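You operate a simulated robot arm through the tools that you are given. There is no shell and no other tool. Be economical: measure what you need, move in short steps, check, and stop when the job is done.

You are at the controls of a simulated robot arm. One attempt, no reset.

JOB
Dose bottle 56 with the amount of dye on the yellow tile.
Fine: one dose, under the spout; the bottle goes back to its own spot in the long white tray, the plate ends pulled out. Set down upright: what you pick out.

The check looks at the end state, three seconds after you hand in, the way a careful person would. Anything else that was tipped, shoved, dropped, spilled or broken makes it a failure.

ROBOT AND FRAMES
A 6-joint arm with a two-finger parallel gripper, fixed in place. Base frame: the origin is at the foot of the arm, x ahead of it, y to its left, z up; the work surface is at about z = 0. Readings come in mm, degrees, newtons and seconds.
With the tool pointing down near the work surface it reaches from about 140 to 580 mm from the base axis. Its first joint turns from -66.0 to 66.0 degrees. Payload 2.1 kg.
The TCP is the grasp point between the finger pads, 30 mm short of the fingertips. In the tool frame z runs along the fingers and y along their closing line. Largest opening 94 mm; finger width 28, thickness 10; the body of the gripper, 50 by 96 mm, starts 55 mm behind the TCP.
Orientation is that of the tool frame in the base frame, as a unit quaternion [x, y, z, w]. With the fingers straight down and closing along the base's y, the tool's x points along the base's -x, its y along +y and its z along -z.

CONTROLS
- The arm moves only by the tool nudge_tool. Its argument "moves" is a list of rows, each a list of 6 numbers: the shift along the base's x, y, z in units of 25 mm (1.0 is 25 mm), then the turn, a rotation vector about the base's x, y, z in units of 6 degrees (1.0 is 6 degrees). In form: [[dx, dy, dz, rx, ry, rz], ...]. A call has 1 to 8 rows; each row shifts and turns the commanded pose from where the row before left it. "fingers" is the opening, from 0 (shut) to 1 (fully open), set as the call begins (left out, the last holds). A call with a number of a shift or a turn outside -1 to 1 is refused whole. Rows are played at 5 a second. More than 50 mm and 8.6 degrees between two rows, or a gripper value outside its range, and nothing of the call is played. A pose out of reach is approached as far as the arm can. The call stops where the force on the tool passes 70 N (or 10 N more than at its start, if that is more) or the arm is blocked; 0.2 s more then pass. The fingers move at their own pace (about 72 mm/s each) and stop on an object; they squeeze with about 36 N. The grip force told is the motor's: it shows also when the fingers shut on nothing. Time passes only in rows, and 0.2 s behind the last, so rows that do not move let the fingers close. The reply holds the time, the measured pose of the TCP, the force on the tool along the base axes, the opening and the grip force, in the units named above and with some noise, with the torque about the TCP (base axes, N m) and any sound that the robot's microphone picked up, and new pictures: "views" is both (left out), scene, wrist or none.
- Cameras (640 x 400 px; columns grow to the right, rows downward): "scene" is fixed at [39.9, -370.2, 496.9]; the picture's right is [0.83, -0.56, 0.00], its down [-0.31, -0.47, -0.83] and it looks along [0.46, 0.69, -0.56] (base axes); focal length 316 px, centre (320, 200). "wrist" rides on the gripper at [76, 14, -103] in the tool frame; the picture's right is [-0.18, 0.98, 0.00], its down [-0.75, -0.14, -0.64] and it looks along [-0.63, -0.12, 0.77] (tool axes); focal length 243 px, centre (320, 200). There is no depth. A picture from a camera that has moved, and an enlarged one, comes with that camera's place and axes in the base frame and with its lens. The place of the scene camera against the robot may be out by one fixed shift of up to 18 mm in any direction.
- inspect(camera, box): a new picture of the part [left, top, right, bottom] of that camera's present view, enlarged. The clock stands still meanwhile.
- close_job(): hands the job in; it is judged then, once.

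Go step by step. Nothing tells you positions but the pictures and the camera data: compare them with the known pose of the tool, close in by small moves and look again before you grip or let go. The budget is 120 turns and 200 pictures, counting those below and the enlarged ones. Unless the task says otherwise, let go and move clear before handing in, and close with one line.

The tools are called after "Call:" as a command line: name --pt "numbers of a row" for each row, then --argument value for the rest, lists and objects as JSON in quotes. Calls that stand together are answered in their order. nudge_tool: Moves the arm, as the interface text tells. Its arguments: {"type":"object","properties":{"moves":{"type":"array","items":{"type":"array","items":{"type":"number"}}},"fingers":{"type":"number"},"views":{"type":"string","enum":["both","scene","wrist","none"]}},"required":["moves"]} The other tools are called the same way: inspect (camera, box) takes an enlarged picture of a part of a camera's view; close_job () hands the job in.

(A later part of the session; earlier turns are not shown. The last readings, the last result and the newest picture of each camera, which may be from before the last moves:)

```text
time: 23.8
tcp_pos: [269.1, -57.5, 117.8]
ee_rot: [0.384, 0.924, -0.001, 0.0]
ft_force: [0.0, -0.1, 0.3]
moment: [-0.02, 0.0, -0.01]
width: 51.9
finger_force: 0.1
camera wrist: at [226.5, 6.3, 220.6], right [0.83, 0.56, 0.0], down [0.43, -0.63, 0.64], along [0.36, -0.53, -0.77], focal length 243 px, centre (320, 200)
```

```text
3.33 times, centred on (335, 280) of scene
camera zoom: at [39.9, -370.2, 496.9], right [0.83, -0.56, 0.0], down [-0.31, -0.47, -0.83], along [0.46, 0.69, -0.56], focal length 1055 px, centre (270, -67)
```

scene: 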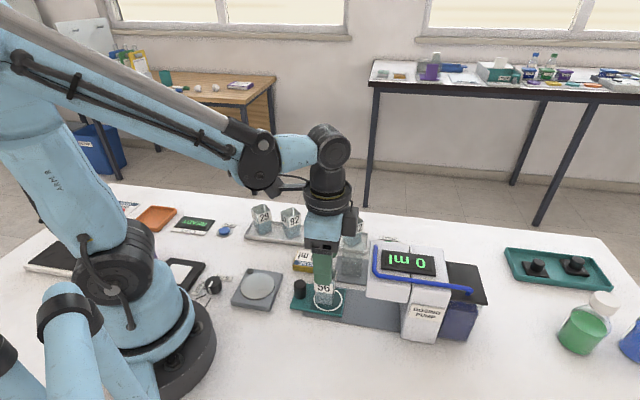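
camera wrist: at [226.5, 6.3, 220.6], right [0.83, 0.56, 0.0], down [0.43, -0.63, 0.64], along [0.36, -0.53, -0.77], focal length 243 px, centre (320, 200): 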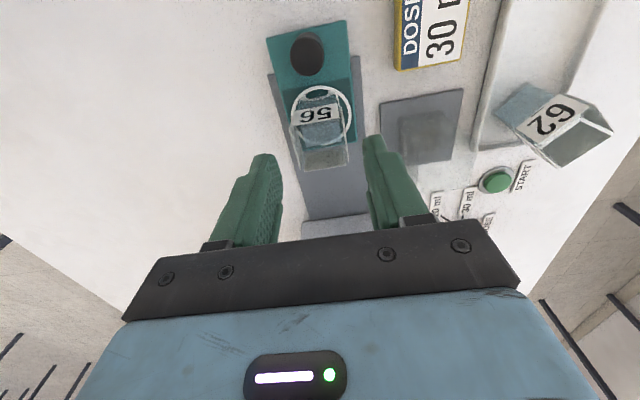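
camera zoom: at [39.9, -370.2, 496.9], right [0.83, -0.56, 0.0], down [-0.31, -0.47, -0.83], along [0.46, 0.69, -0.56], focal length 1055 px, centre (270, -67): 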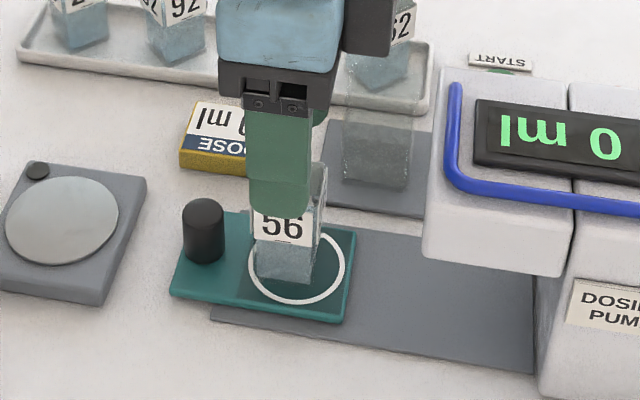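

Bottle 56 stands on the circle, upright. Next I go over the handle at about (237, -23.5).

Call:
nudge_tool --pt "-0.43 0.45 0 0 0 0" --pt "-0.43 0.45 0 0 0 0" --pt "-0.42 0.46 0 0 0 0" --pt "0 0 0 0 0 0" --fingers 0.5

Call:
inspect --camera "wrist" --box '[220, 20, 420, 200]'

```text
time: 24.8
tcp_pos: [237.5, -23.9, 116.4]
ee_rot: [0.383, 0.924, -0.001, 0.0]
ft_force: [0.5, 0.8, 0.3]
moment: [0.0, -0.01, -0.03]
width: 47.1
finger_force: 0.0
camera wrist: at [194.7, 40.2, 220.3], right [0.83, 0.56, 0.0], down [0.43, -0.63, 0.64], along [0.36, -0.53, -0.77], focal length 243 px, centre (320, 200)
```

scene: 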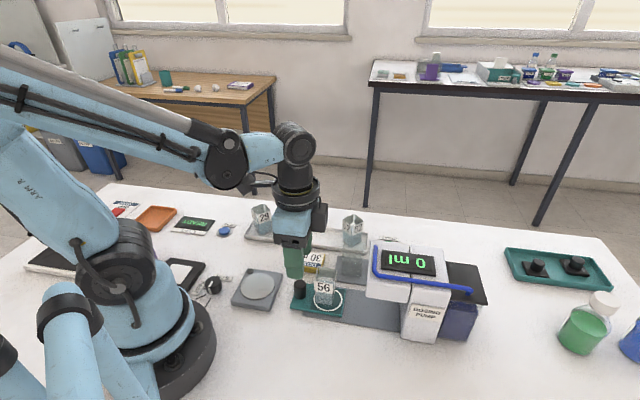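
wrist: 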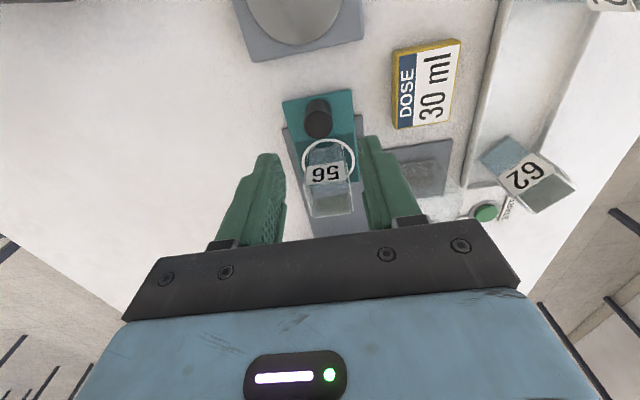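

```text
2.22 times, centred on (320, 110) of wrist
camera zoom: at [194.7, 40.2, 220.3], right [0.83, 0.56, 0.0], down [0.43, -0.63, 0.64], along [0.36, -0.53, -0.77], focal length 539 px, centre (320, 400)
```

zoom: 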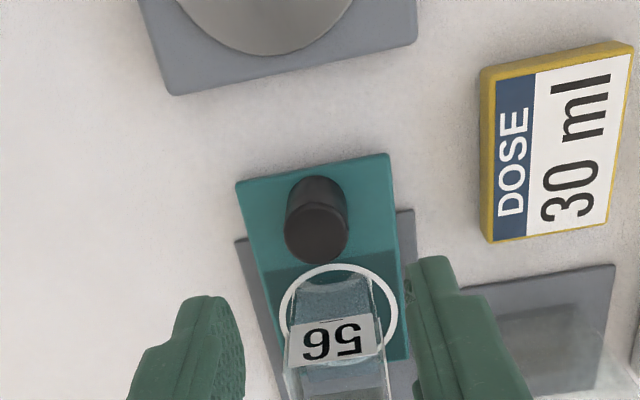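

Handle confirmed at (236.7, -24). Lowering around it.

Call:
nudge_tool --pt "-0.02 -0.01 -0.9 0 0 0" --pt "0 0 -0.9 0 0 0" --pt "0 0 -0.9 0 0 0" --pt "0 0 -0.1 0 0 0" --fingers 0.5

Call:
inspect --camera "scene" --box '[250, 210, 410, 330]'

```text
time: 25.8
tcp_pos: [237.5, -24.4, 46.1]
ee_rot: [0.383, 0.924, 0.0, -0.001]
ft_force: [-0.4, 0.0, 0.2]
moment: [-0.01, -0.03, -0.01]
width: 46.9
finger_force: 0.0
camera wrist: at [194.4, 39.6, 149.7], right [0.83, 0.56, 0.0], down [0.43, -0.63, 0.64], along [0.36, -0.53, -0.77], focal length 243 px, centre (320, 200)
```

scene: 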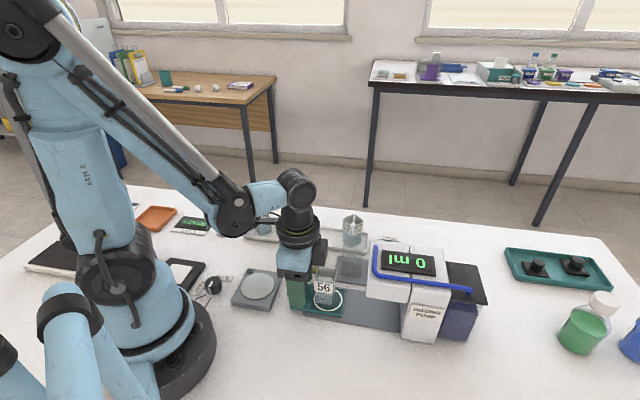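
wrist: 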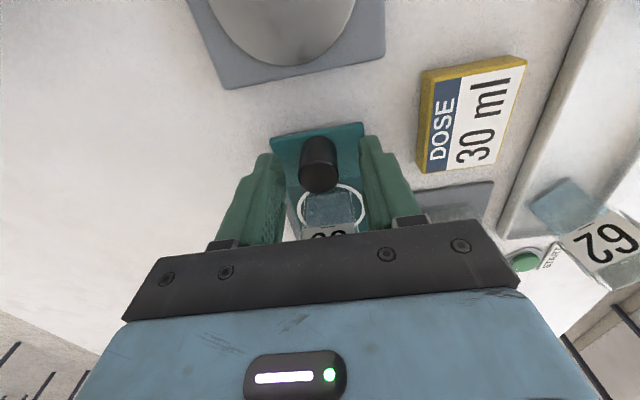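

```text
3.33 times, centred on (330, 270) of scene
camera zoom: at [39.9, -370.2, 496.9], right [0.83, -0.56, 0.0], down [-0.31, -0.47, -0.83], along [0.46, 0.69, -0.56], focal length 1055 px, centre (287, -33)
```

zoom: 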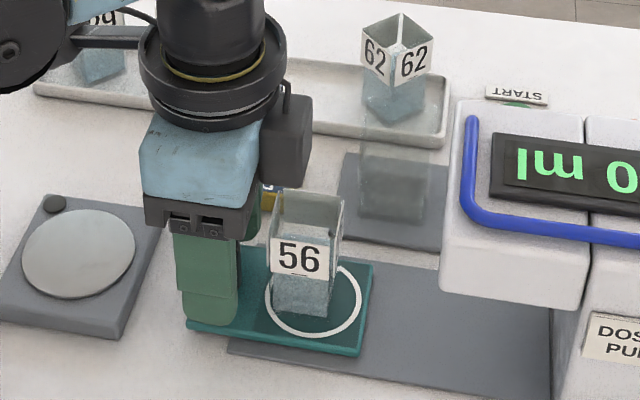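

Before pushing, I check a dark box on the gripper's pump-side for clearance to the pump head.

Call:
inspect --camera "scene" --box '[270, 200, 410, 310]'

```text
3.64 times, centred on (340, 255) of scene
camera zoom: at [39.9, -370.2, 496.9], right [0.83, -0.56, 0.0], down [-0.31, -0.47, -0.83], along [0.46, 0.69, -0.56], focal length 1150 px, centre (247, 0)
```

zoom: 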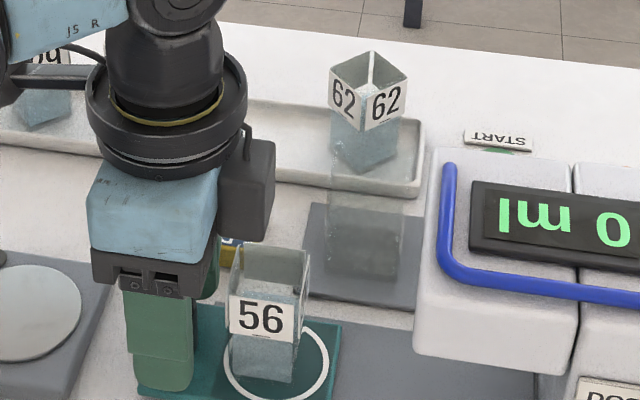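

The box clears the pump top by about 15 mm. I raise the grip 5 mm for margin and close on the handle.

Call:
nudge_tool --pt "0 0 0.2 0 0 0" --pt "0 0 0 0 0 0" --pt "0 0 0 0 0 0" --pt "0 0 0 0 0 0" --fingers 0.0 --views "wrist"

```text
time: 26.8
tcp_pos: [237.0, -24.8, 50.7]
ee_rot: [0.383, 0.924, 0.0, -0.001]
ft_force: [-5.5, -4.0, -40.6]
moment: [-0.15, -0.18, 0.03]
width: 21.5
finger_force: 45.1
camera wrist: at [193.9, 39.6, 154.6], right [0.83, 0.56, 0.0], down [0.43, -0.63, 0.64], along [0.36, -0.53, -0.77], focal length 243 px, centre (320, 200)
```

wrist: 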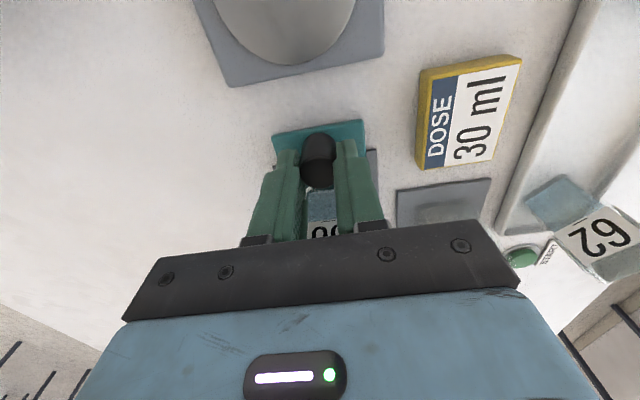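

The grip pulls up on the handle with 40 N; easing down a little.

Call:
nudge_tool --pt "0 0 -0.05 0 0 0" --pt "0 0 0 0 0 0" --fingers 0.0 --views "none"

```text
time: 27.4
tcp_pos: [237.0, -24.1, 50.8]
ee_rot: [0.383, 0.924, -0.001, -0.001]
ft_force: [-13.3, -14.1, 41.3]
moment: [-0.12, 0.27, 0.05]
width: 21.9
finger_force: 44.8
```

That overshot; I reopen and close again without vertical motion.

Call:
nudge_tool --pt "0 0 0 0 0 0" --pt "0 0 0 0 0 0" --fingers 0.35 --views "none"

Call:
nudge_tool --pt "0 0 0 0 0 0" --pt "0 0 0 0 0 0" --fingers 0.0 --views "none"

```text
time: 28.0
tcp_pos: [237.8, -23.5, 50.3]
ee_rot: [0.383, 0.924, 0.0, 0.0]
ft_force: [-0.6, 0.7, 0.4]
moment: [-0.01, 0.03, 0.0]
width: 32.9
finger_force: 0.0
```

```text
time: 28.6
tcp_pos: [236.0, -24.1, 49.0]
ee_rot: [0.383, 0.924, -0.002, 0.0]
ft_force: [-7.2, -6.9, 1.0]
moment: [-0.03, -0.06, 0.05]
width: 21.9
finger_force: 44.5
```

Clean grip now. Pushing the plate inwards gently, first 25 mm.

Call:
nudge_tool --pt "-0.02 -0.02 0 0 0 0" --pt "0.07 -0.07 0 0 0 0" --pt "0.1 -0.1 0 0 0 0" --pt "0.14 -0.14 0 0 0 0" --pt "0.14 -0.14 0 0 0 0" --pt "0.14 -0.14 0 0 0 0" --pt "0.1 -0.1 0 0 0 0" --pt "0.05 -0.05 0 0 0 0" --fingers 0.0

Call:
inspect --camera "scene" --box '[270, 200, 430, 330]'

```text
time: 30.4
tcp_pos: [254.2, -43.8, 50.3]
ee_rot: [0.383, 0.924, 0.0, -0.001]
ft_force: [0.7, 1.3, -11.5]
moment: [0.09, -0.1, -0.04]
width: 21.7
finger_force: 45.1
camera wrist: at [212.2, 20.8, 153.6], right [0.83, 0.56, 0.0], down [0.43, -0.63, 0.64], along [0.36, -0.53, -0.77], focal length 243 px, centre (320, 200)
```

scene: 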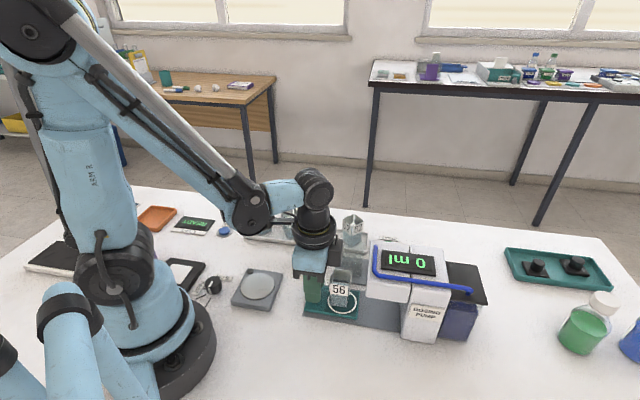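
wrist: 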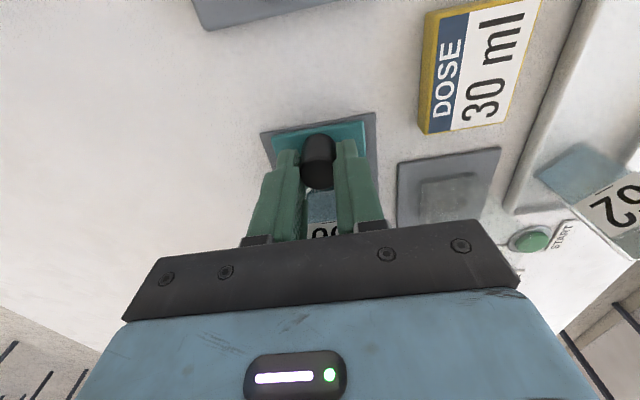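

```text
3.08 times, centred on (350, 265) of scene
camera zoom: at [40.0, -370.2, 496.9], right [0.83, -0.56, 0.0], down [-0.31, -0.47, -0.83], along [0.46, 0.69, -0.56], focal length 973 px, centre (228, 0)
```

zoom: 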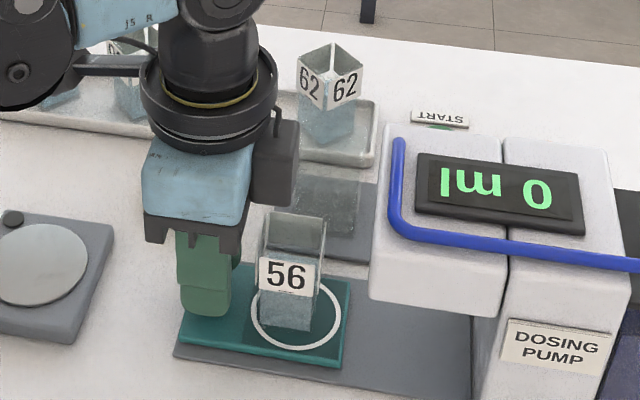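

Plate slides well. The pump head may be taller than I first took it, so I push only about 27 mm more upright, then regrip with the tool tilted away from the pump.

Call:
nudge_tool --pt "0.07 -0.07 0 0 0 0" --pt "0.1 -0.1 0 0 0 0" --pt "0.14 -0.14 0 0 0 0" --pt "0.14 -0.14 0 0 0 0" --pt "0.14 -0.14 0 0 0 0" --pt "0.1 -0.1 0 0 0 0" --pt "0.07 -0.07 0 0 0 0" --pt "0 0 0 0 0 0" --fingers 0.0

Call:
inspect --camera "scene" --box '[290, 200, 450, 330]'

```text
time: 32.2
tcp_pos: [275.3, -62.6, 50.6]
ee_rot: [0.383, 0.924, 0.0, -0.001]
ft_force: [1.9, 1.6, -9.5]
moment: [0.17, 0.13, 0.0]
width: 21.5
finger_force: 44.7
camera wrist: at [231.5, 1.6, 153.6], right [0.83, 0.56, 0.0], down [0.43, -0.63, 0.64], along [0.36, -0.53, -0.77], focal length 243 px, centre (320, 200)
```

scene: 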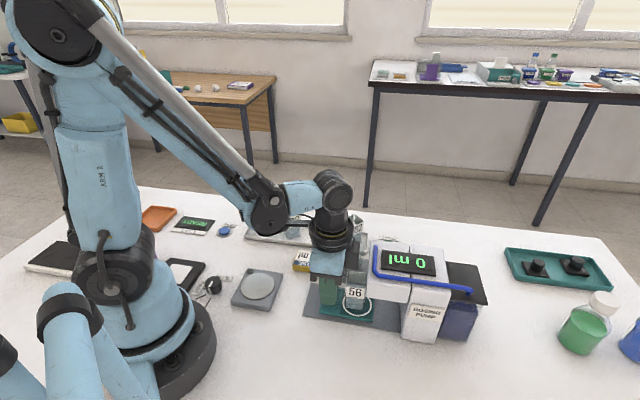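
wrist: 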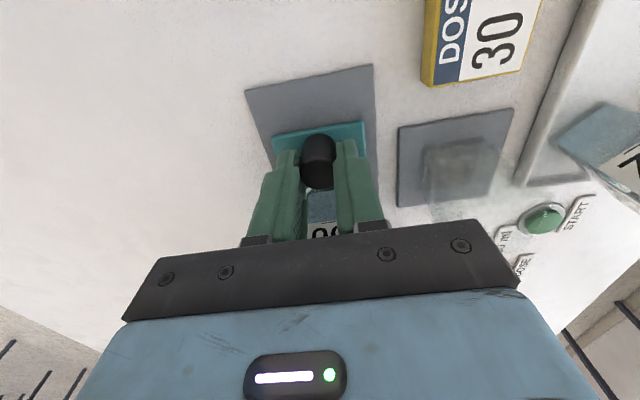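

```text
3.08 times, centred on (370, 265) of scene
camera zoom: at [40.0, -370.2, 496.9], right [0.83, -0.56, 0.0], down [-0.31, -0.47, -0.83], along [0.46, 0.69, -0.56], focal length 973 px, centre (166, 0)
```

zoom: 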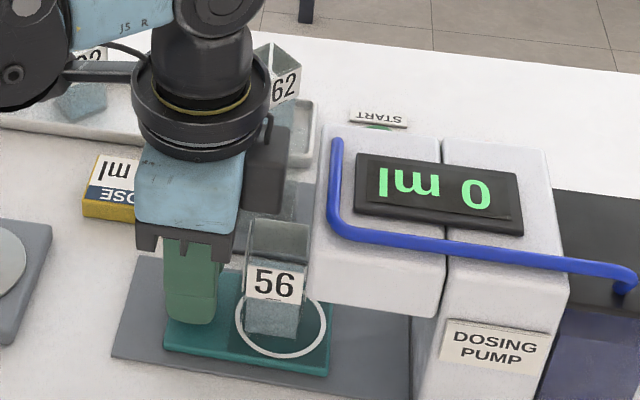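

The head spans z≈86–122, starting at e1≈307; the plate needs about 50 mm more. I release, rise and tilt the tool 30° so its body stays back from the head.

Call:
nudge_tool --pt "0 0 0 0 0 0" --pt "0 0 0 0 0 0" --pt "0 0 0.6 0 0 0" --pt "0 0 0.9 0 0 0" --fingers 0.5 --views "none"

Call:
nudge_tool --pt "-0.05 0.05 0 -0.707 -0.707 0" --pt "-0.05 0.05 0 -0.707 -0.707 0" --pt "-0.05 0.05 0 -0.707 -0.707 0" --pt "-0.05 0.05 0 -0.707 -0.707 0" --pt "-0.05 0.05 0 -0.707 -0.707 0" --pt "0 0 0 0 0 0" --fingers 0.5

Call:
inspect --camera "scene" --box '[270, 180, 450, 330]'

```text
time: 33.2
tcp_pos: [273.5, -61.9, 87.6]
ee_rot: [0.383, 0.924, 0.0, 0.0]
ft_force: [-0.7, 0.4, -0.7]
moment: [0.01, -0.02, 0.01]
width: 47.1
finger_force: 0.0
```

```text
time: 34.6
tcp_pos: [267.9, -55.8, 87.1]
ee_rot: [0.37, 0.892, -0.099, 0.24]
ft_force: [-0.5, -0.6, -0.2]
moment: [-0.02, -0.02, 0.02]
width: 46.7
finger_force: 0.0
camera wrist: at [196.1, 36.5, 139.3], right [0.81, 0.58, 0.09], down [0.13, -0.33, 0.93], along [0.57, -0.74, -0.35], focal length 243 px, centre (320, 200)
```

scene: 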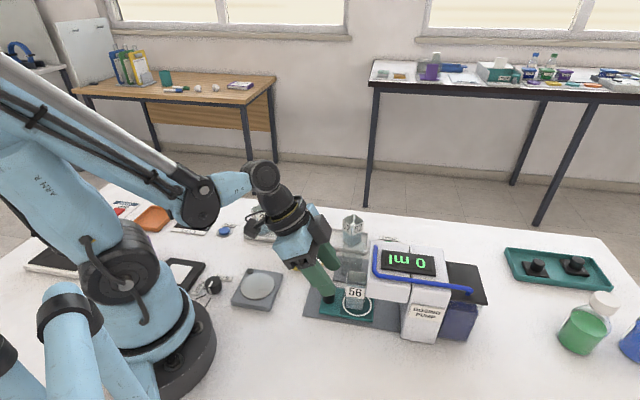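
wrist: 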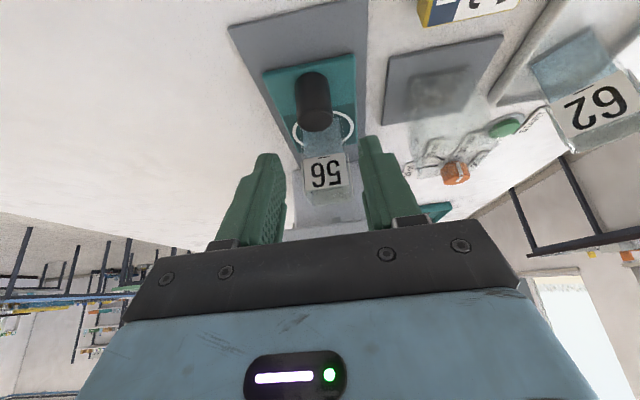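

```text
2.67 times, centred on (360, 255) of scene
camera zoom: at [39.9, -370.2, 496.9], right [0.83, -0.56, 0.0], down [-0.31, -0.47, -0.83], along [0.46, 0.69, -0.56], focal length 844 px, centre (213, 53)
```

zoom: 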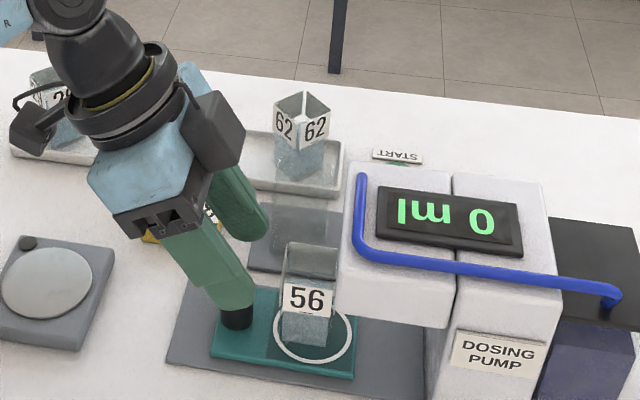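

Tilt looks right, with fingers straddling the handle line. Lowering 38 mm.

Call:
nudge_tool --pt "0 0 -0.6 0 0 0" --pt "0 0 -0.6 0 0 0" --pt "0 0 -0.35 0 0 0" --pt "0 0 0 0 0 0" --fingers 0.5

Call:
inspect --camera "scene" --box '[270, 200, 430, 330]'

```text
time: 35.6
tcp_pos: [268.4, -55.7, 48.3]
ee_rot: [0.371, 0.892, -0.1, 0.24]
ft_force: [-0.6, 0.0, 0.3]
moment: [-0.04, -0.02, 0.0]
width: 47.0
finger_force: 0.1
camera wrist: at [196.4, 36.8, 100.3], right [0.81, 0.58, 0.09], down [0.13, -0.33, 0.93], along [0.57, -0.74, -0.35], focal length 243 px, centre (320, 200)
```

scene: 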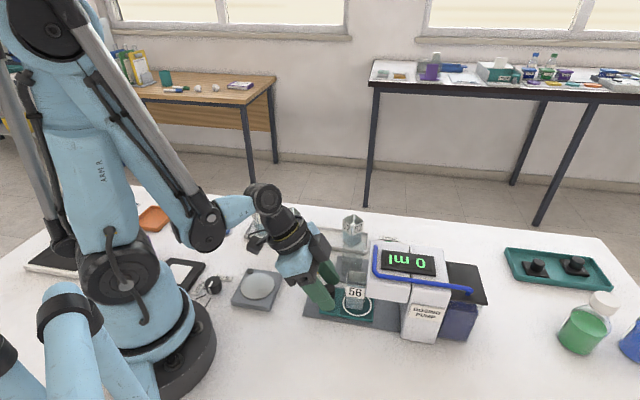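
wrist: 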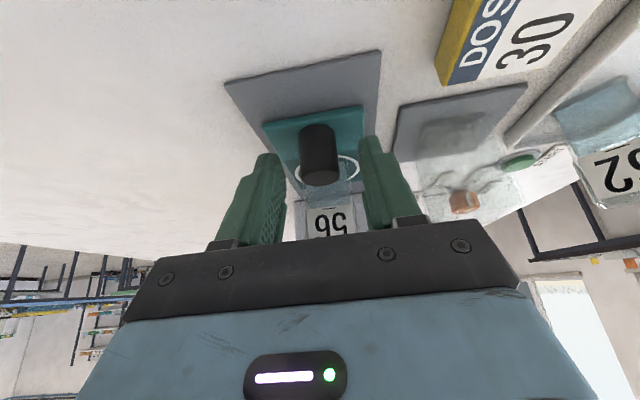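

```text
3.08 times, centred on (350, 265) of scene
camera zoom: at [39.9, -370.2, 496.9], right [0.83, -0.56, 0.0], down [-0.31, -0.47, -0.83], along [0.46, 0.69, -0.56], focal length 973 px, centre (228, 0)
```

zoom: 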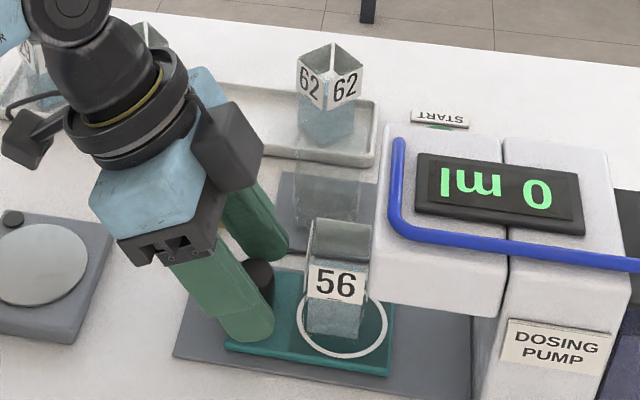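

Fingers are around the handle, clear of the bottle. Closing.

Call:
nudge_tool --pt "0 0 0 0 0 0" --pt "0 0 0 0 0 0" --pt "0 0 0 0 0 0" --fingers 0.0 --views "none"

```text
time: 36.4
tcp_pos: [267.7, -56.6, 47.6]
ee_rot: [0.371, 0.892, -0.099, 0.24]
ft_force: [1.4, -0.2, -7.9]
moment: [-0.23, -0.31, 0.02]
width: 21.3
finger_force: 45.0
```

Gripped (21 mm). Pushing the plate on by about 32 mm, gently.

Call:
nudge_tool --pt "0.07 -0.07 0 0 0 0" --pt "0.12 -0.12 0 0 0 0" --pt "0.16 -0.16 0 0 0 0" --pt "0.16 -0.16 0 0 0 0" --pt "0.16 -0.16 0 0 0 0" --pt "0.14 -0.14 0 0 0 0" --pt "0.08 -0.08 0 0 0 0" --pt "0 0 0 0 0 0" --fingers 0.0

Call:
inspect --camera "scene" --box '[290, 210, 450, 340]'

```text
time: 38.2
tcp_pos: [290.6, -78.4, 48.3]
ee_rot: [0.37, 0.892, -0.099, 0.239]
ft_force: [-0.7, -0.7, -23.1]
moment: [-0.27, -0.29, 0.1]
width: 21.5
finger_force: 44.7
camera wrist: at [218.5, 14.7, 100.5], right [0.81, 0.58, 0.09], down [0.13, -0.33, 0.93], along [0.57, -0.74, -0.35], focal length 243 px, centre (320, 200)
```

scene: 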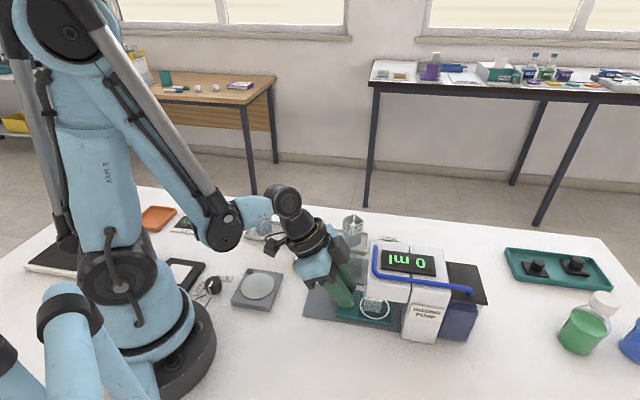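
wrist: 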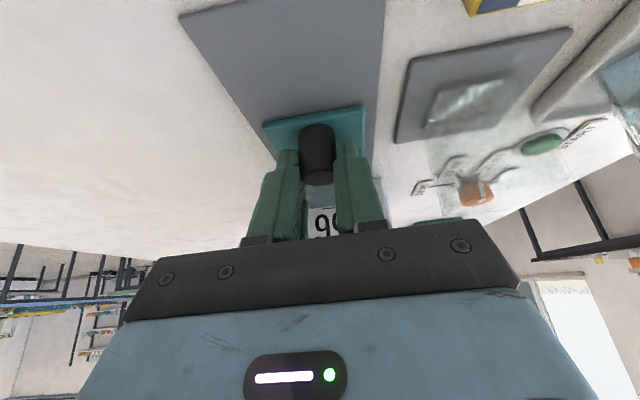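

```text
3.08 times, centred on (370, 275) of scene
camera zoom: at [40.0, -370.2, 496.8], right [0.83, -0.56, 0.0], down [-0.31, -0.47, -0.83], along [0.46, 0.69, -0.56], focal length 973 px, centre (166, -31)
```

zoom: 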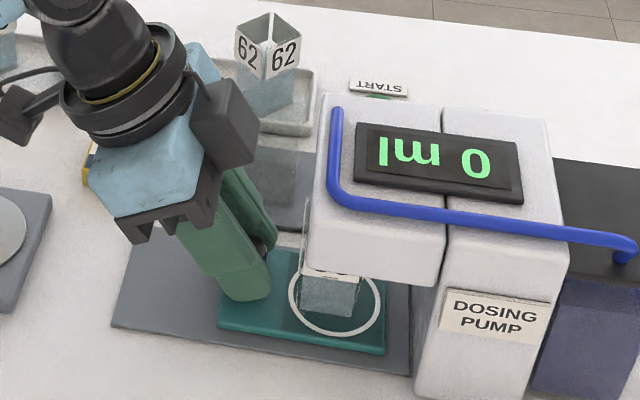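

Plate is nearly at the tower; the circle is about 19 mm short of the head's middle. Continuing to the stop.

Call:
nudge_tool --pt "0.07 -0.07 0 0 0 0" --pt "0.1 -0.1 0 0 0 0" --pt "0.12 -0.12 0 0 0 0" --pt "0.1 -0.1 0 0 0 0" --pt "0.05 -0.05 0 0 0 0" --pt "0 0 0 0 0 0" --fingers 0.0

Call:
inspect --camera "scene" --box '[290, 210, 450, 340]'

```text
time: 39.6
tcp_pos: [299.8, -88.1, 47.2]
ee_rot: [0.371, 0.893, -0.096, 0.236]
ft_force: [-24.7, 35.7, 1.9]
moment: [0.34, 0.4, 0.06]
width: 21.7
finger_force: 45.3
camera wrist: at [228.4, 4.6, 100.6], right [0.81, 0.58, 0.09], down [0.14, -0.34, 0.93], along [0.57, -0.74, -0.36], focal length 243 px, centre (320, 200)
```

scene: 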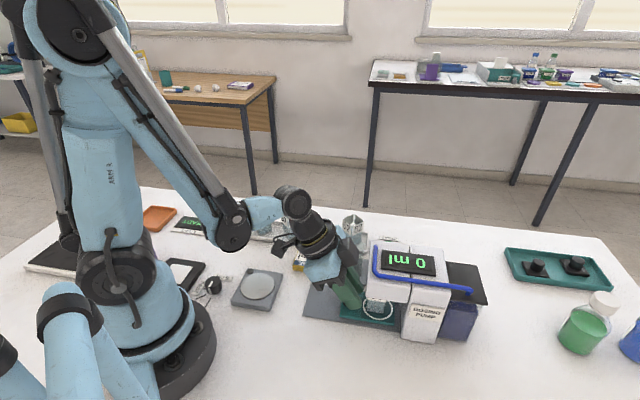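
wrist: 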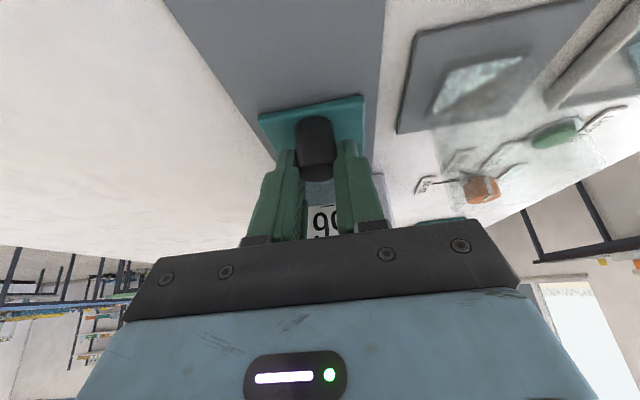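

```text
3.08 times, centred on (370, 275) of scene
camera zoom: at [39.9, -370.2, 496.9], right [0.83, -0.56, 0.0], down [-0.31, -0.47, -0.83], along [0.46, 0.69, -0.56], focal length 973 px, centre (166, -31)
```

zoom: 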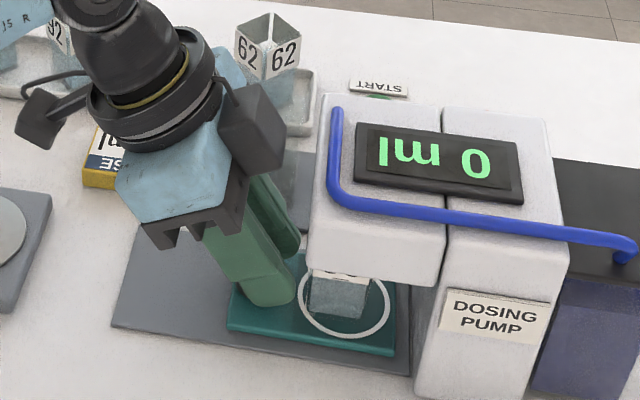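

A firm stop is felt (43 N) with the bottle unmoved on its circle, about the middle of the head. Easing the push and checking from the wrist view.

Call:
nudge_tool --pt "-0.06 0.06 0 0 0 0" --pt "0 0 0 0 0 0" --fingers 0.0 --views "none"

Call:
inspect --camera "wrist" --box '[240, 90, 400, 250]'

Call:
inspect --camera "scene" --box '[340, 260, 430, 330]'

```text
time: 40.2
tcp_pos: [299.4, -88.0, 48.3]
ee_rot: [0.371, 0.892, -0.098, 0.238]
ft_force: [-0.6, 6.0, -39.0]
moment: [0.21, 0.24, 0.02]
width: 21.7
finger_force: 45.0
```

```text
2.50 times, centred on (320, 170) of wrist
camera zoom: at [228.2, 5.1, 100.3], right [0.81, 0.58, 0.09], down [0.13, -0.34, 0.93], along [0.57, -0.74, -0.35], focal length 606 px, centre (320, 275)
```

zoom: 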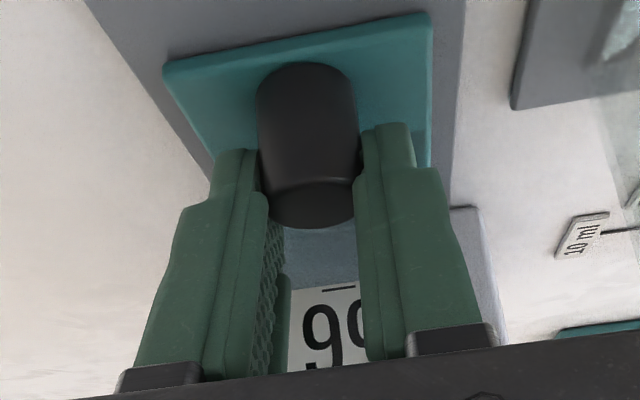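

```text
5.71 times, centred on (385, 295) of scene
camera zoom: at [40.1, -370.2, 496.8], right [0.83, -0.56, 0.0], down [-0.31, -0.47, -0.83], along [0.46, 0.69, -0.56], focal length 1808 px, centre (-51, -343)
```

zoom: 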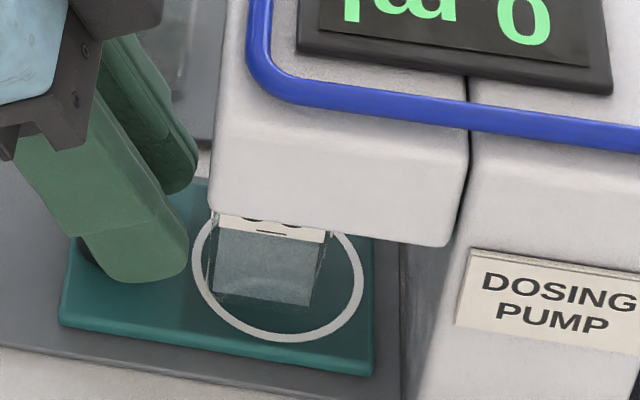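

Bottle stands on the circle under the head. Releasing and backing off upwards.

Call:
nudge_tool --pt "0 0 0 0 0 0" --pt "0 0 0 0 0 0" --pt "0 0 0.6 0 0 0" --pt "0 0 0.9 0 0 0" --pt "-0.3 0.3 1 0 0 0" --pt "-0.5 0.5 1 0 0 0" --pt "-0.5 0.5 1 0 0 0" --pt "0 0 1 0 0 0" --fingers 0.5

Call:
inspect --camera "scene" --box '[290, 210, 450, 340]'

```text
time: 42.0
tcp_pos: [267.8, -54.4, 185.1]
ee_rot: [0.369, 0.893, -0.099, 0.239]
ft_force: [-0.3, -0.8, 0.5]
moment: [0.02, 0.0, -0.01]
width: 46.9
finger_force: 0.1
camera wrist: at [195.1, 37.9, 237.8], right [0.81, 0.58, 0.09], down [0.13, -0.33, 0.93], along [0.57, -0.74, -0.35], focal length 243 px, centre (320, 200)
```

scene: 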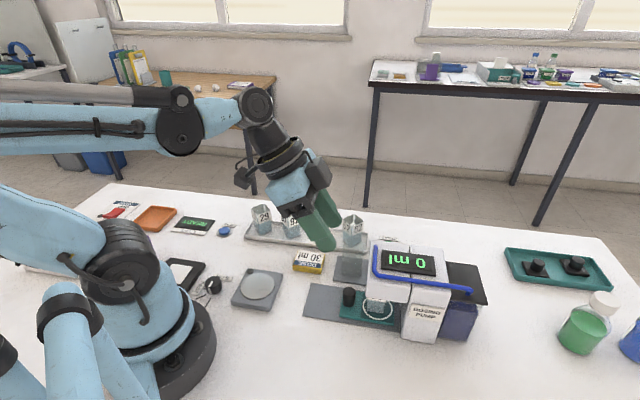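
wrist: 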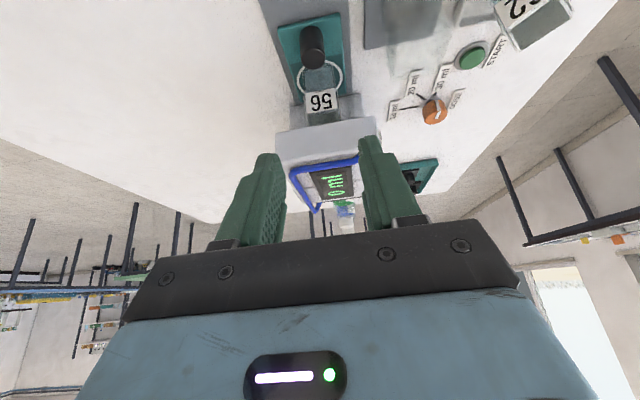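

```text
3.08 times, centred on (370, 275) of scene
camera zoom: at [39.9, -370.2, 496.9], right [0.83, -0.56, 0.0], down [-0.31, -0.47, -0.83], along [0.46, 0.69, -0.56], focal length 973 px, centre (166, -31)
```

zoom: 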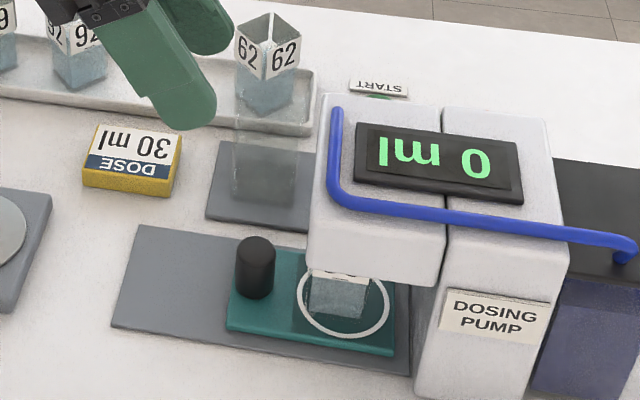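

Plate is in, bottle upright. Straightening the tool and moving over the START button at about (468, -13), fingers shut.

Call:
nudge_tool --pt "0.98 0.2 0 0.707 0.707 0" --pt "0.98 0.2 0 0.707 0.707 0" --pt "0.98 0.2 0 0.707 0.707 0" --pt "0.98 0.2 0 0.707 0.707 0" --pt "0.98 0.2 0 0.707 0.707 0" --pt "0.98 0.2 -0.3 0 0 0" --pt "0.98 0.2 -0.4 0 0 0" --pt "0.98 0.2 -0.6 0 0 0" --fingers 0.0

Call:
inspect --camera "wrist" --box '[240, 20, 400, 180]'

```text
time: 43.8
tcp_pos: [464.3, -16.2, 152.2]
ee_rot: [0.384, 0.923, 0.0, 0.0]
ft_force: [-0.5, -0.8, -0.6]
moment: [-0.03, -0.05, 0.0]
width: 0.0
finger_force: 32.8
camera wrist: at [421.4, 48.3, 256.6], right [0.83, 0.56, 0.0], down [0.43, -0.63, 0.64], along [0.36, -0.53, -0.77], focal length 243 px, centre (320, 200)
```

scene: 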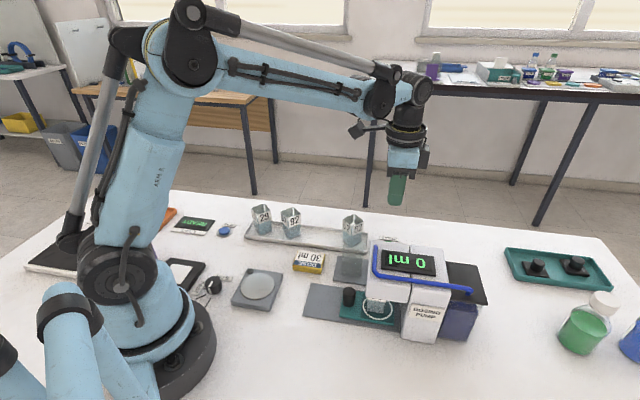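
wrist: 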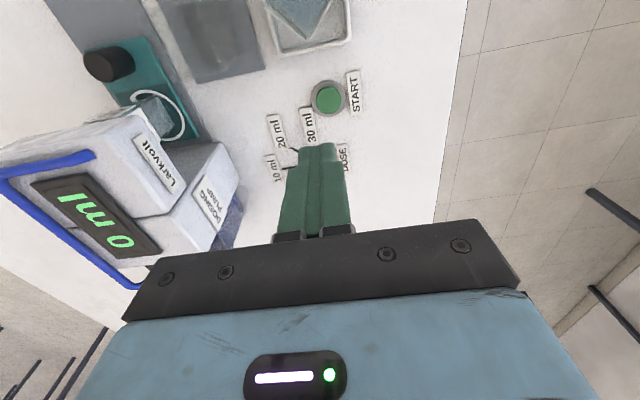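

```text
2.50 times, centred on (320, 100) of wrist
camera zoom: at [421.4, 48.3, 256.6], right [0.83, 0.56, 0.0], down [0.43, -0.63, 0.64], along [0.36, -0.53, -0.77], focal length 606 px, centre (320, 450)
```

zoom: 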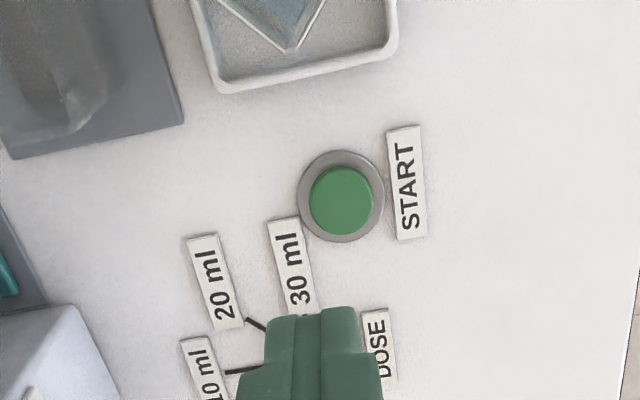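

START button measures about (470, -12). Moving over it and coming down close.

Call:
nudge_tool --pt "0.2 0.16 -0.8 0 0 0" --pt "0 0 -0.9 0 0 0" --pt "0 0 -0.9 0 0 0" --pt "0 0 -0.8 0 0 0" --pt "0 0 0 0 0 0" --fingers 0.0

Call:
inspect --camera "wrist" --box '[240, 80, 400, 200]'

```text
time: 45.0
tcp_pos: [468.9, -11.4, 67.7]
ee_rot: [0.383, 0.924, -0.001, 0.0]
ft_force: [1.0, -1.2, -1.1]
moment: [0.0, -0.03, 0.0]
width: 0.0
finger_force: 32.8
camera wrist: at [425.8, 52.8, 171.5], right [0.83, 0.56, 0.0], down [0.43, -0.63, 0.64], along [0.36, -0.53, -0.77], focal length 243 px, centre (320, 200)
```

scene: 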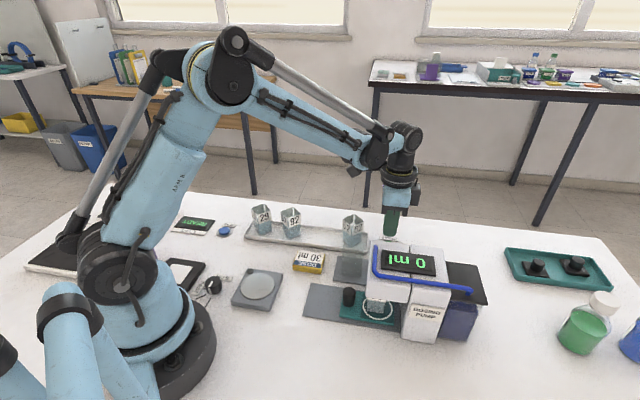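
wrist: 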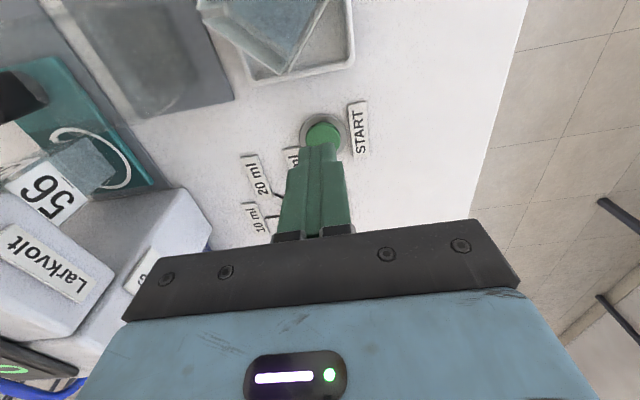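

```text
3.33 times, centred on (320, 140) of wrist
camera zoom: at [425.8, 52.8, 171.5], right [0.83, 0.56, 0.0], down [0.43, -0.63, 0.64], along [0.36, -0.53, -0.77], focal length 809 px, centre (320, 400)
```

zoom: 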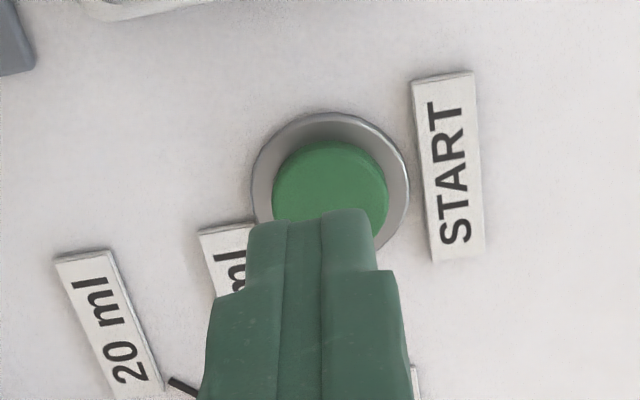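

Tips are nearly on the button centre. Small correction, then lowering carefully toward contact.

Call:
nudge_tool --pt "0.05 0.08 -0.3 0 0 0" --pt "0 0 -0.3 0 0 0" --pt "0 0 -0.15 0 0 0" --pt "0 0 0 0 0 0" --fingers 0.0 --views "wrist"

```text
time: 46.0
tcp_pos: [468.7, -10.1, 48.8]
ee_rot: [0.384, 0.924, -0.001, -0.001]
ft_force: [0.4, 0.1, 0.4]
moment: [-0.03, 0.02, -0.04]
width: 0.0
finger_force: 33.0
camera wrist: at [426.6, 54.6, 153.2], right [0.83, 0.56, 0.0], down [0.43, -0.63, 0.64], along [0.36, -0.53, -0.77], focal length 243 px, centre (320, 200)
```

wrist: 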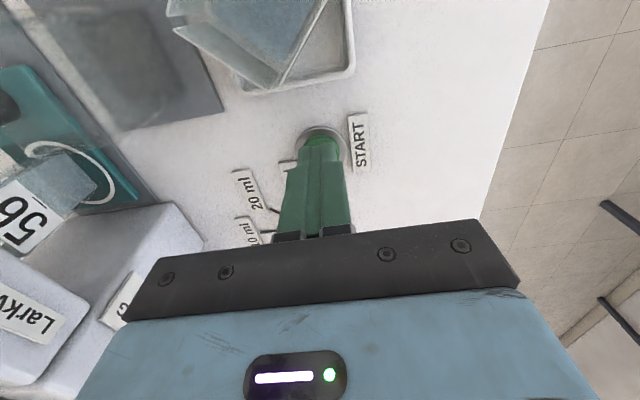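

Tips are just above the button. Pressing in 2 mm steps, watching force and sound.

Call:
nudge_tool --pt "0 0 -0.08 0 0 0" --pt "0 0 -0.08 0 0 0" --pt "0 0 0 0 0 0" --fingers 0.0 --views "scene"

```text
time: 46.8
tcp_pos: [468.5, -8.7, 45.1]
ee_rot: [0.383, 0.924, -0.001, 0.0]
ft_force: [-0.9, 1.3, -0.7]
moment: [0.04, 0.03, 0.0]
width: 0.2
finger_force: 33.5
```

scene: 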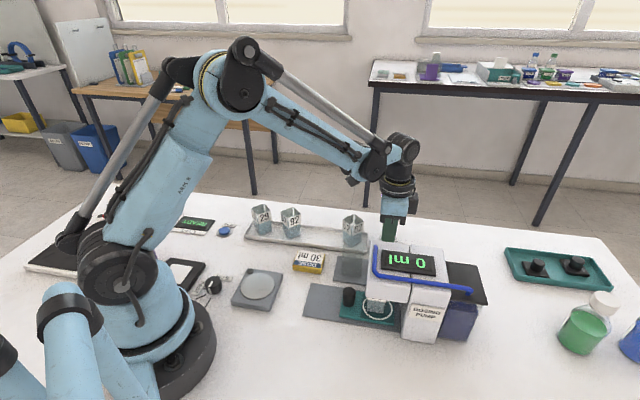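

No contact yet; continuing down.

Call:
nudge_tool --pt "0 0 -0.08 0 0 0" --pt "0 0 -0.08 0 0 0" --pt "0 0 0 0 0 0" --fingers 0.0 --views "scene"

```text
time: 47.6
tcp_pos: [469.7, -8.9, 41.7]
ee_rot: [0.383, 0.924, 0.0, 0.0]
ft_force: [0.6, -0.5, 0.5]
moment: [0.0, 0.02, 0.03]
width: 0.0
finger_force: 33.7
```

scene: 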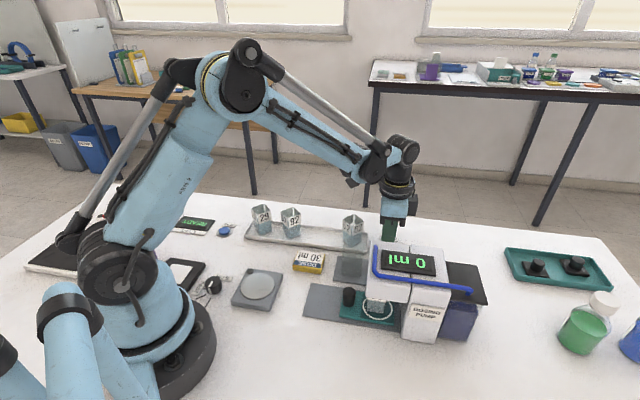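

Still no contact at tip height about 12 mm; a closer look from the wrist.

Call:
inspect --camera "wrist" --box '[260, 100, 380, 190]'

Call:
nudge_tool --pt "0 0 -0.08 0 0 0" --pt "0 0 0 0 0 0" --fingers 0.0 --views "none"

```text
4.44 times, centred on (320, 145) of wrist
camera zoom: at [426.7, 54.6, 145.3], right [0.83, 0.56, 0.0], down [0.43, -0.63, 0.64], along [0.36, -0.53, -0.77], focal length 1078 px, centre (320, 444)
```

zoom: 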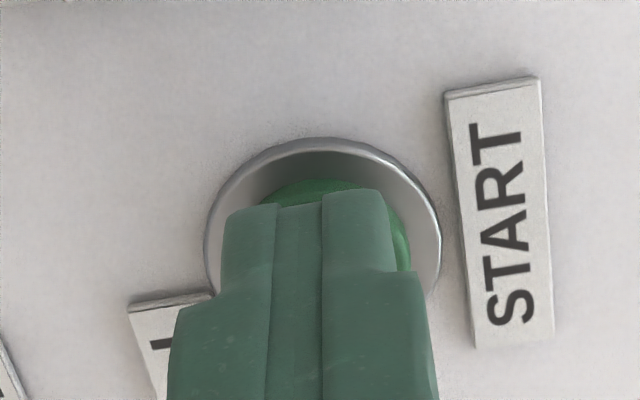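

```text
time: 48.2
tcp_pos: [468.4, -9.7, 40.5]
ee_rot: [0.384, 0.923, -0.001, 0.0]
ft_force: [-0.3, 0.6, -1.2]
moment: [0.02, 0.0, 0.0]
width: 0.0
finger_force: 32.8
```

Tips sit within the ring; a 1.5 mm shift to centre, then continuing down.

Call:
nudge_tool --pt "0.04 0.04 0 0 0 0" --pt "0 0 -0.08 0 0 0" --pt "0 0 -0.06 0 0 0" --pt "0 0 0 0 0 0" --fingers 0.0 --views "scene"

```text
time: 49.2
tcp_pos: [471.0, -7.8, 36.1]
ee_rot: [0.383, 0.924, 0.0, 0.0]
ft_force: [0.5, 0.5, 1.7]
moment: [0.01, 0.01, -0.02]
width: 0.1
finger_force: 33.5
heard: click
```

scene: 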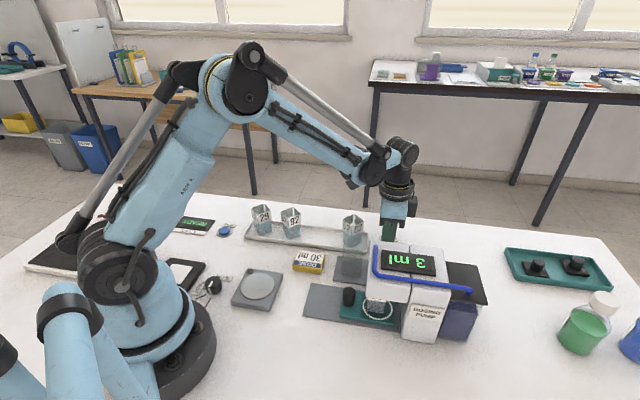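

A click, and the display counts (3 ml): the pump runs. Lifting off and waiting.

Call:
nudge_tool --pt "0 0 0.6 0 0 0" --pt "0 0 0.9 0 0 0" --pt "0 0 1 0 0 0" --pt "0 0 1 0 0 0" --pt "0 0 1 0 0 0" --pt "0 0 0.6 0 0 0" --pt "0 0 0 0 0 0" --pt "0 0 0 0 0 0" --fingers 0.0 --views "scene"

Call:
inspect --camera "scene" --box '[330, 230, 450, 330]'

```text
time: 51.0
tcp_pos: [470.5, -8.0, 163.5]
ee_rot: [0.383, 0.924, 0.0, -0.001]
ft_force: [0.3, 0.2, -0.4]
moment: [0.02, 0.01, -0.02]
width: 0.2
finger_force: 33.5
```

scene: 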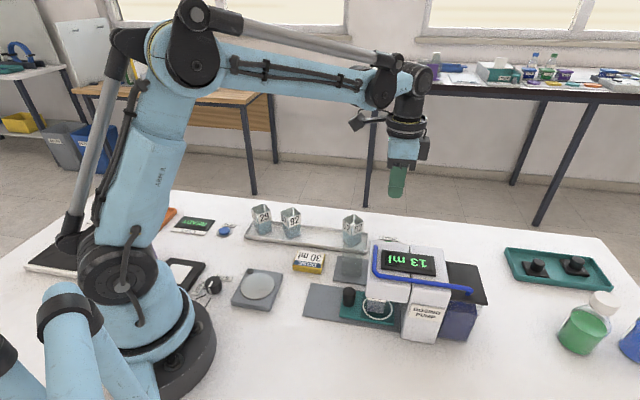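

```text
4.00 times, centred on (390, 280) of scene
camera zoom: at [39.9, -370.2, 496.9], right [0.83, -0.56, 0.0], down [-0.31, -0.47, -0.83], along [0.46, 0.69, -0.56], focal length 1266 px, centre (40, -120)
```

zoom: 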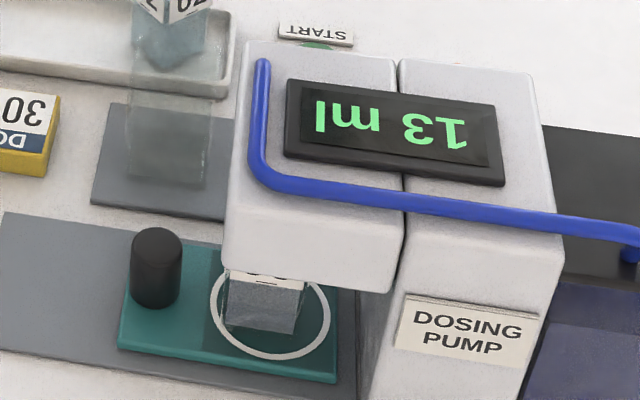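

It's dispensing (13 ml). Meanwhile I go back to the handle side and tilt again.

Call:
nudge_tool --pt "-0.98 -0.22 0.5 0 0 0" --pt "-0.98 -0.22 0.4 0 0 0" --pt "-0.98 -0.22 0 0 0 0" --pt "-0.98 -0.22 0 -0.707 -0.707 0" --pt "-0.98 -0.22 0 -0.707 -0.707 0" --pt "-0.98 -0.22 0 -0.707 -0.707 0" --pt "-0.98 -0.22 0 -0.707 -0.707 0" --pt "-0.98 -0.22 0 -0.707 -0.707 0" --fingers 0.5

Call:
inspect --camera "scene" --box '[330, 230, 450, 330]'

```text
time: 52.8
tcp_pos: [273.3, -53.8, 186.8]
ee_rot: [0.371, 0.892, -0.1, 0.241]
ft_force: [-0.2, 0.1, -0.8]
moment: [0.01, 0.04, -0.01]
width: 46.8
finger_force: 0.0
camera wrist: at [202.0, 39.8, 238.4], right [0.81, 0.58, 0.09], down [0.13, -0.33, 0.93], along [0.57, -0.74, -0.35], focal length 243 px, centre (320, 200)
```

scene: 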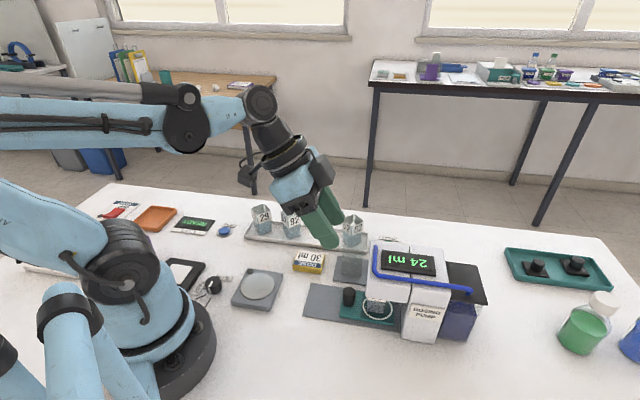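
wrist: 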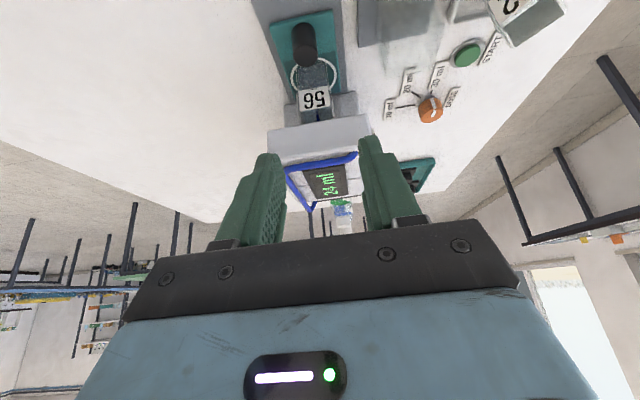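

```text
4.00 times, centred on (390, 280) of scene
camera zoom: at [40.0, -370.2, 496.9], right [0.83, -0.56, 0.0], down [-0.31, -0.47, -0.83], along [0.46, 0.69, -0.56], focal length 1266 px, centre (40, -120)
```

zoom: 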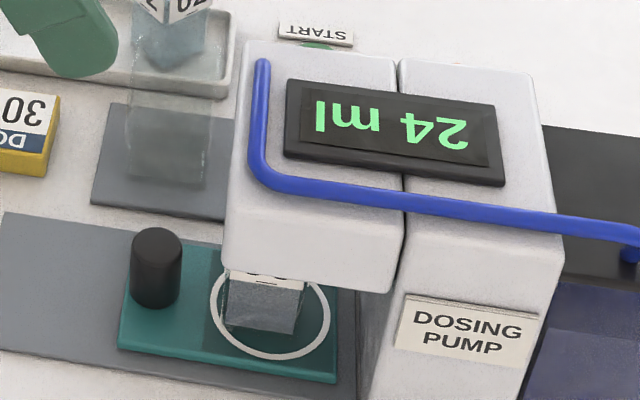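

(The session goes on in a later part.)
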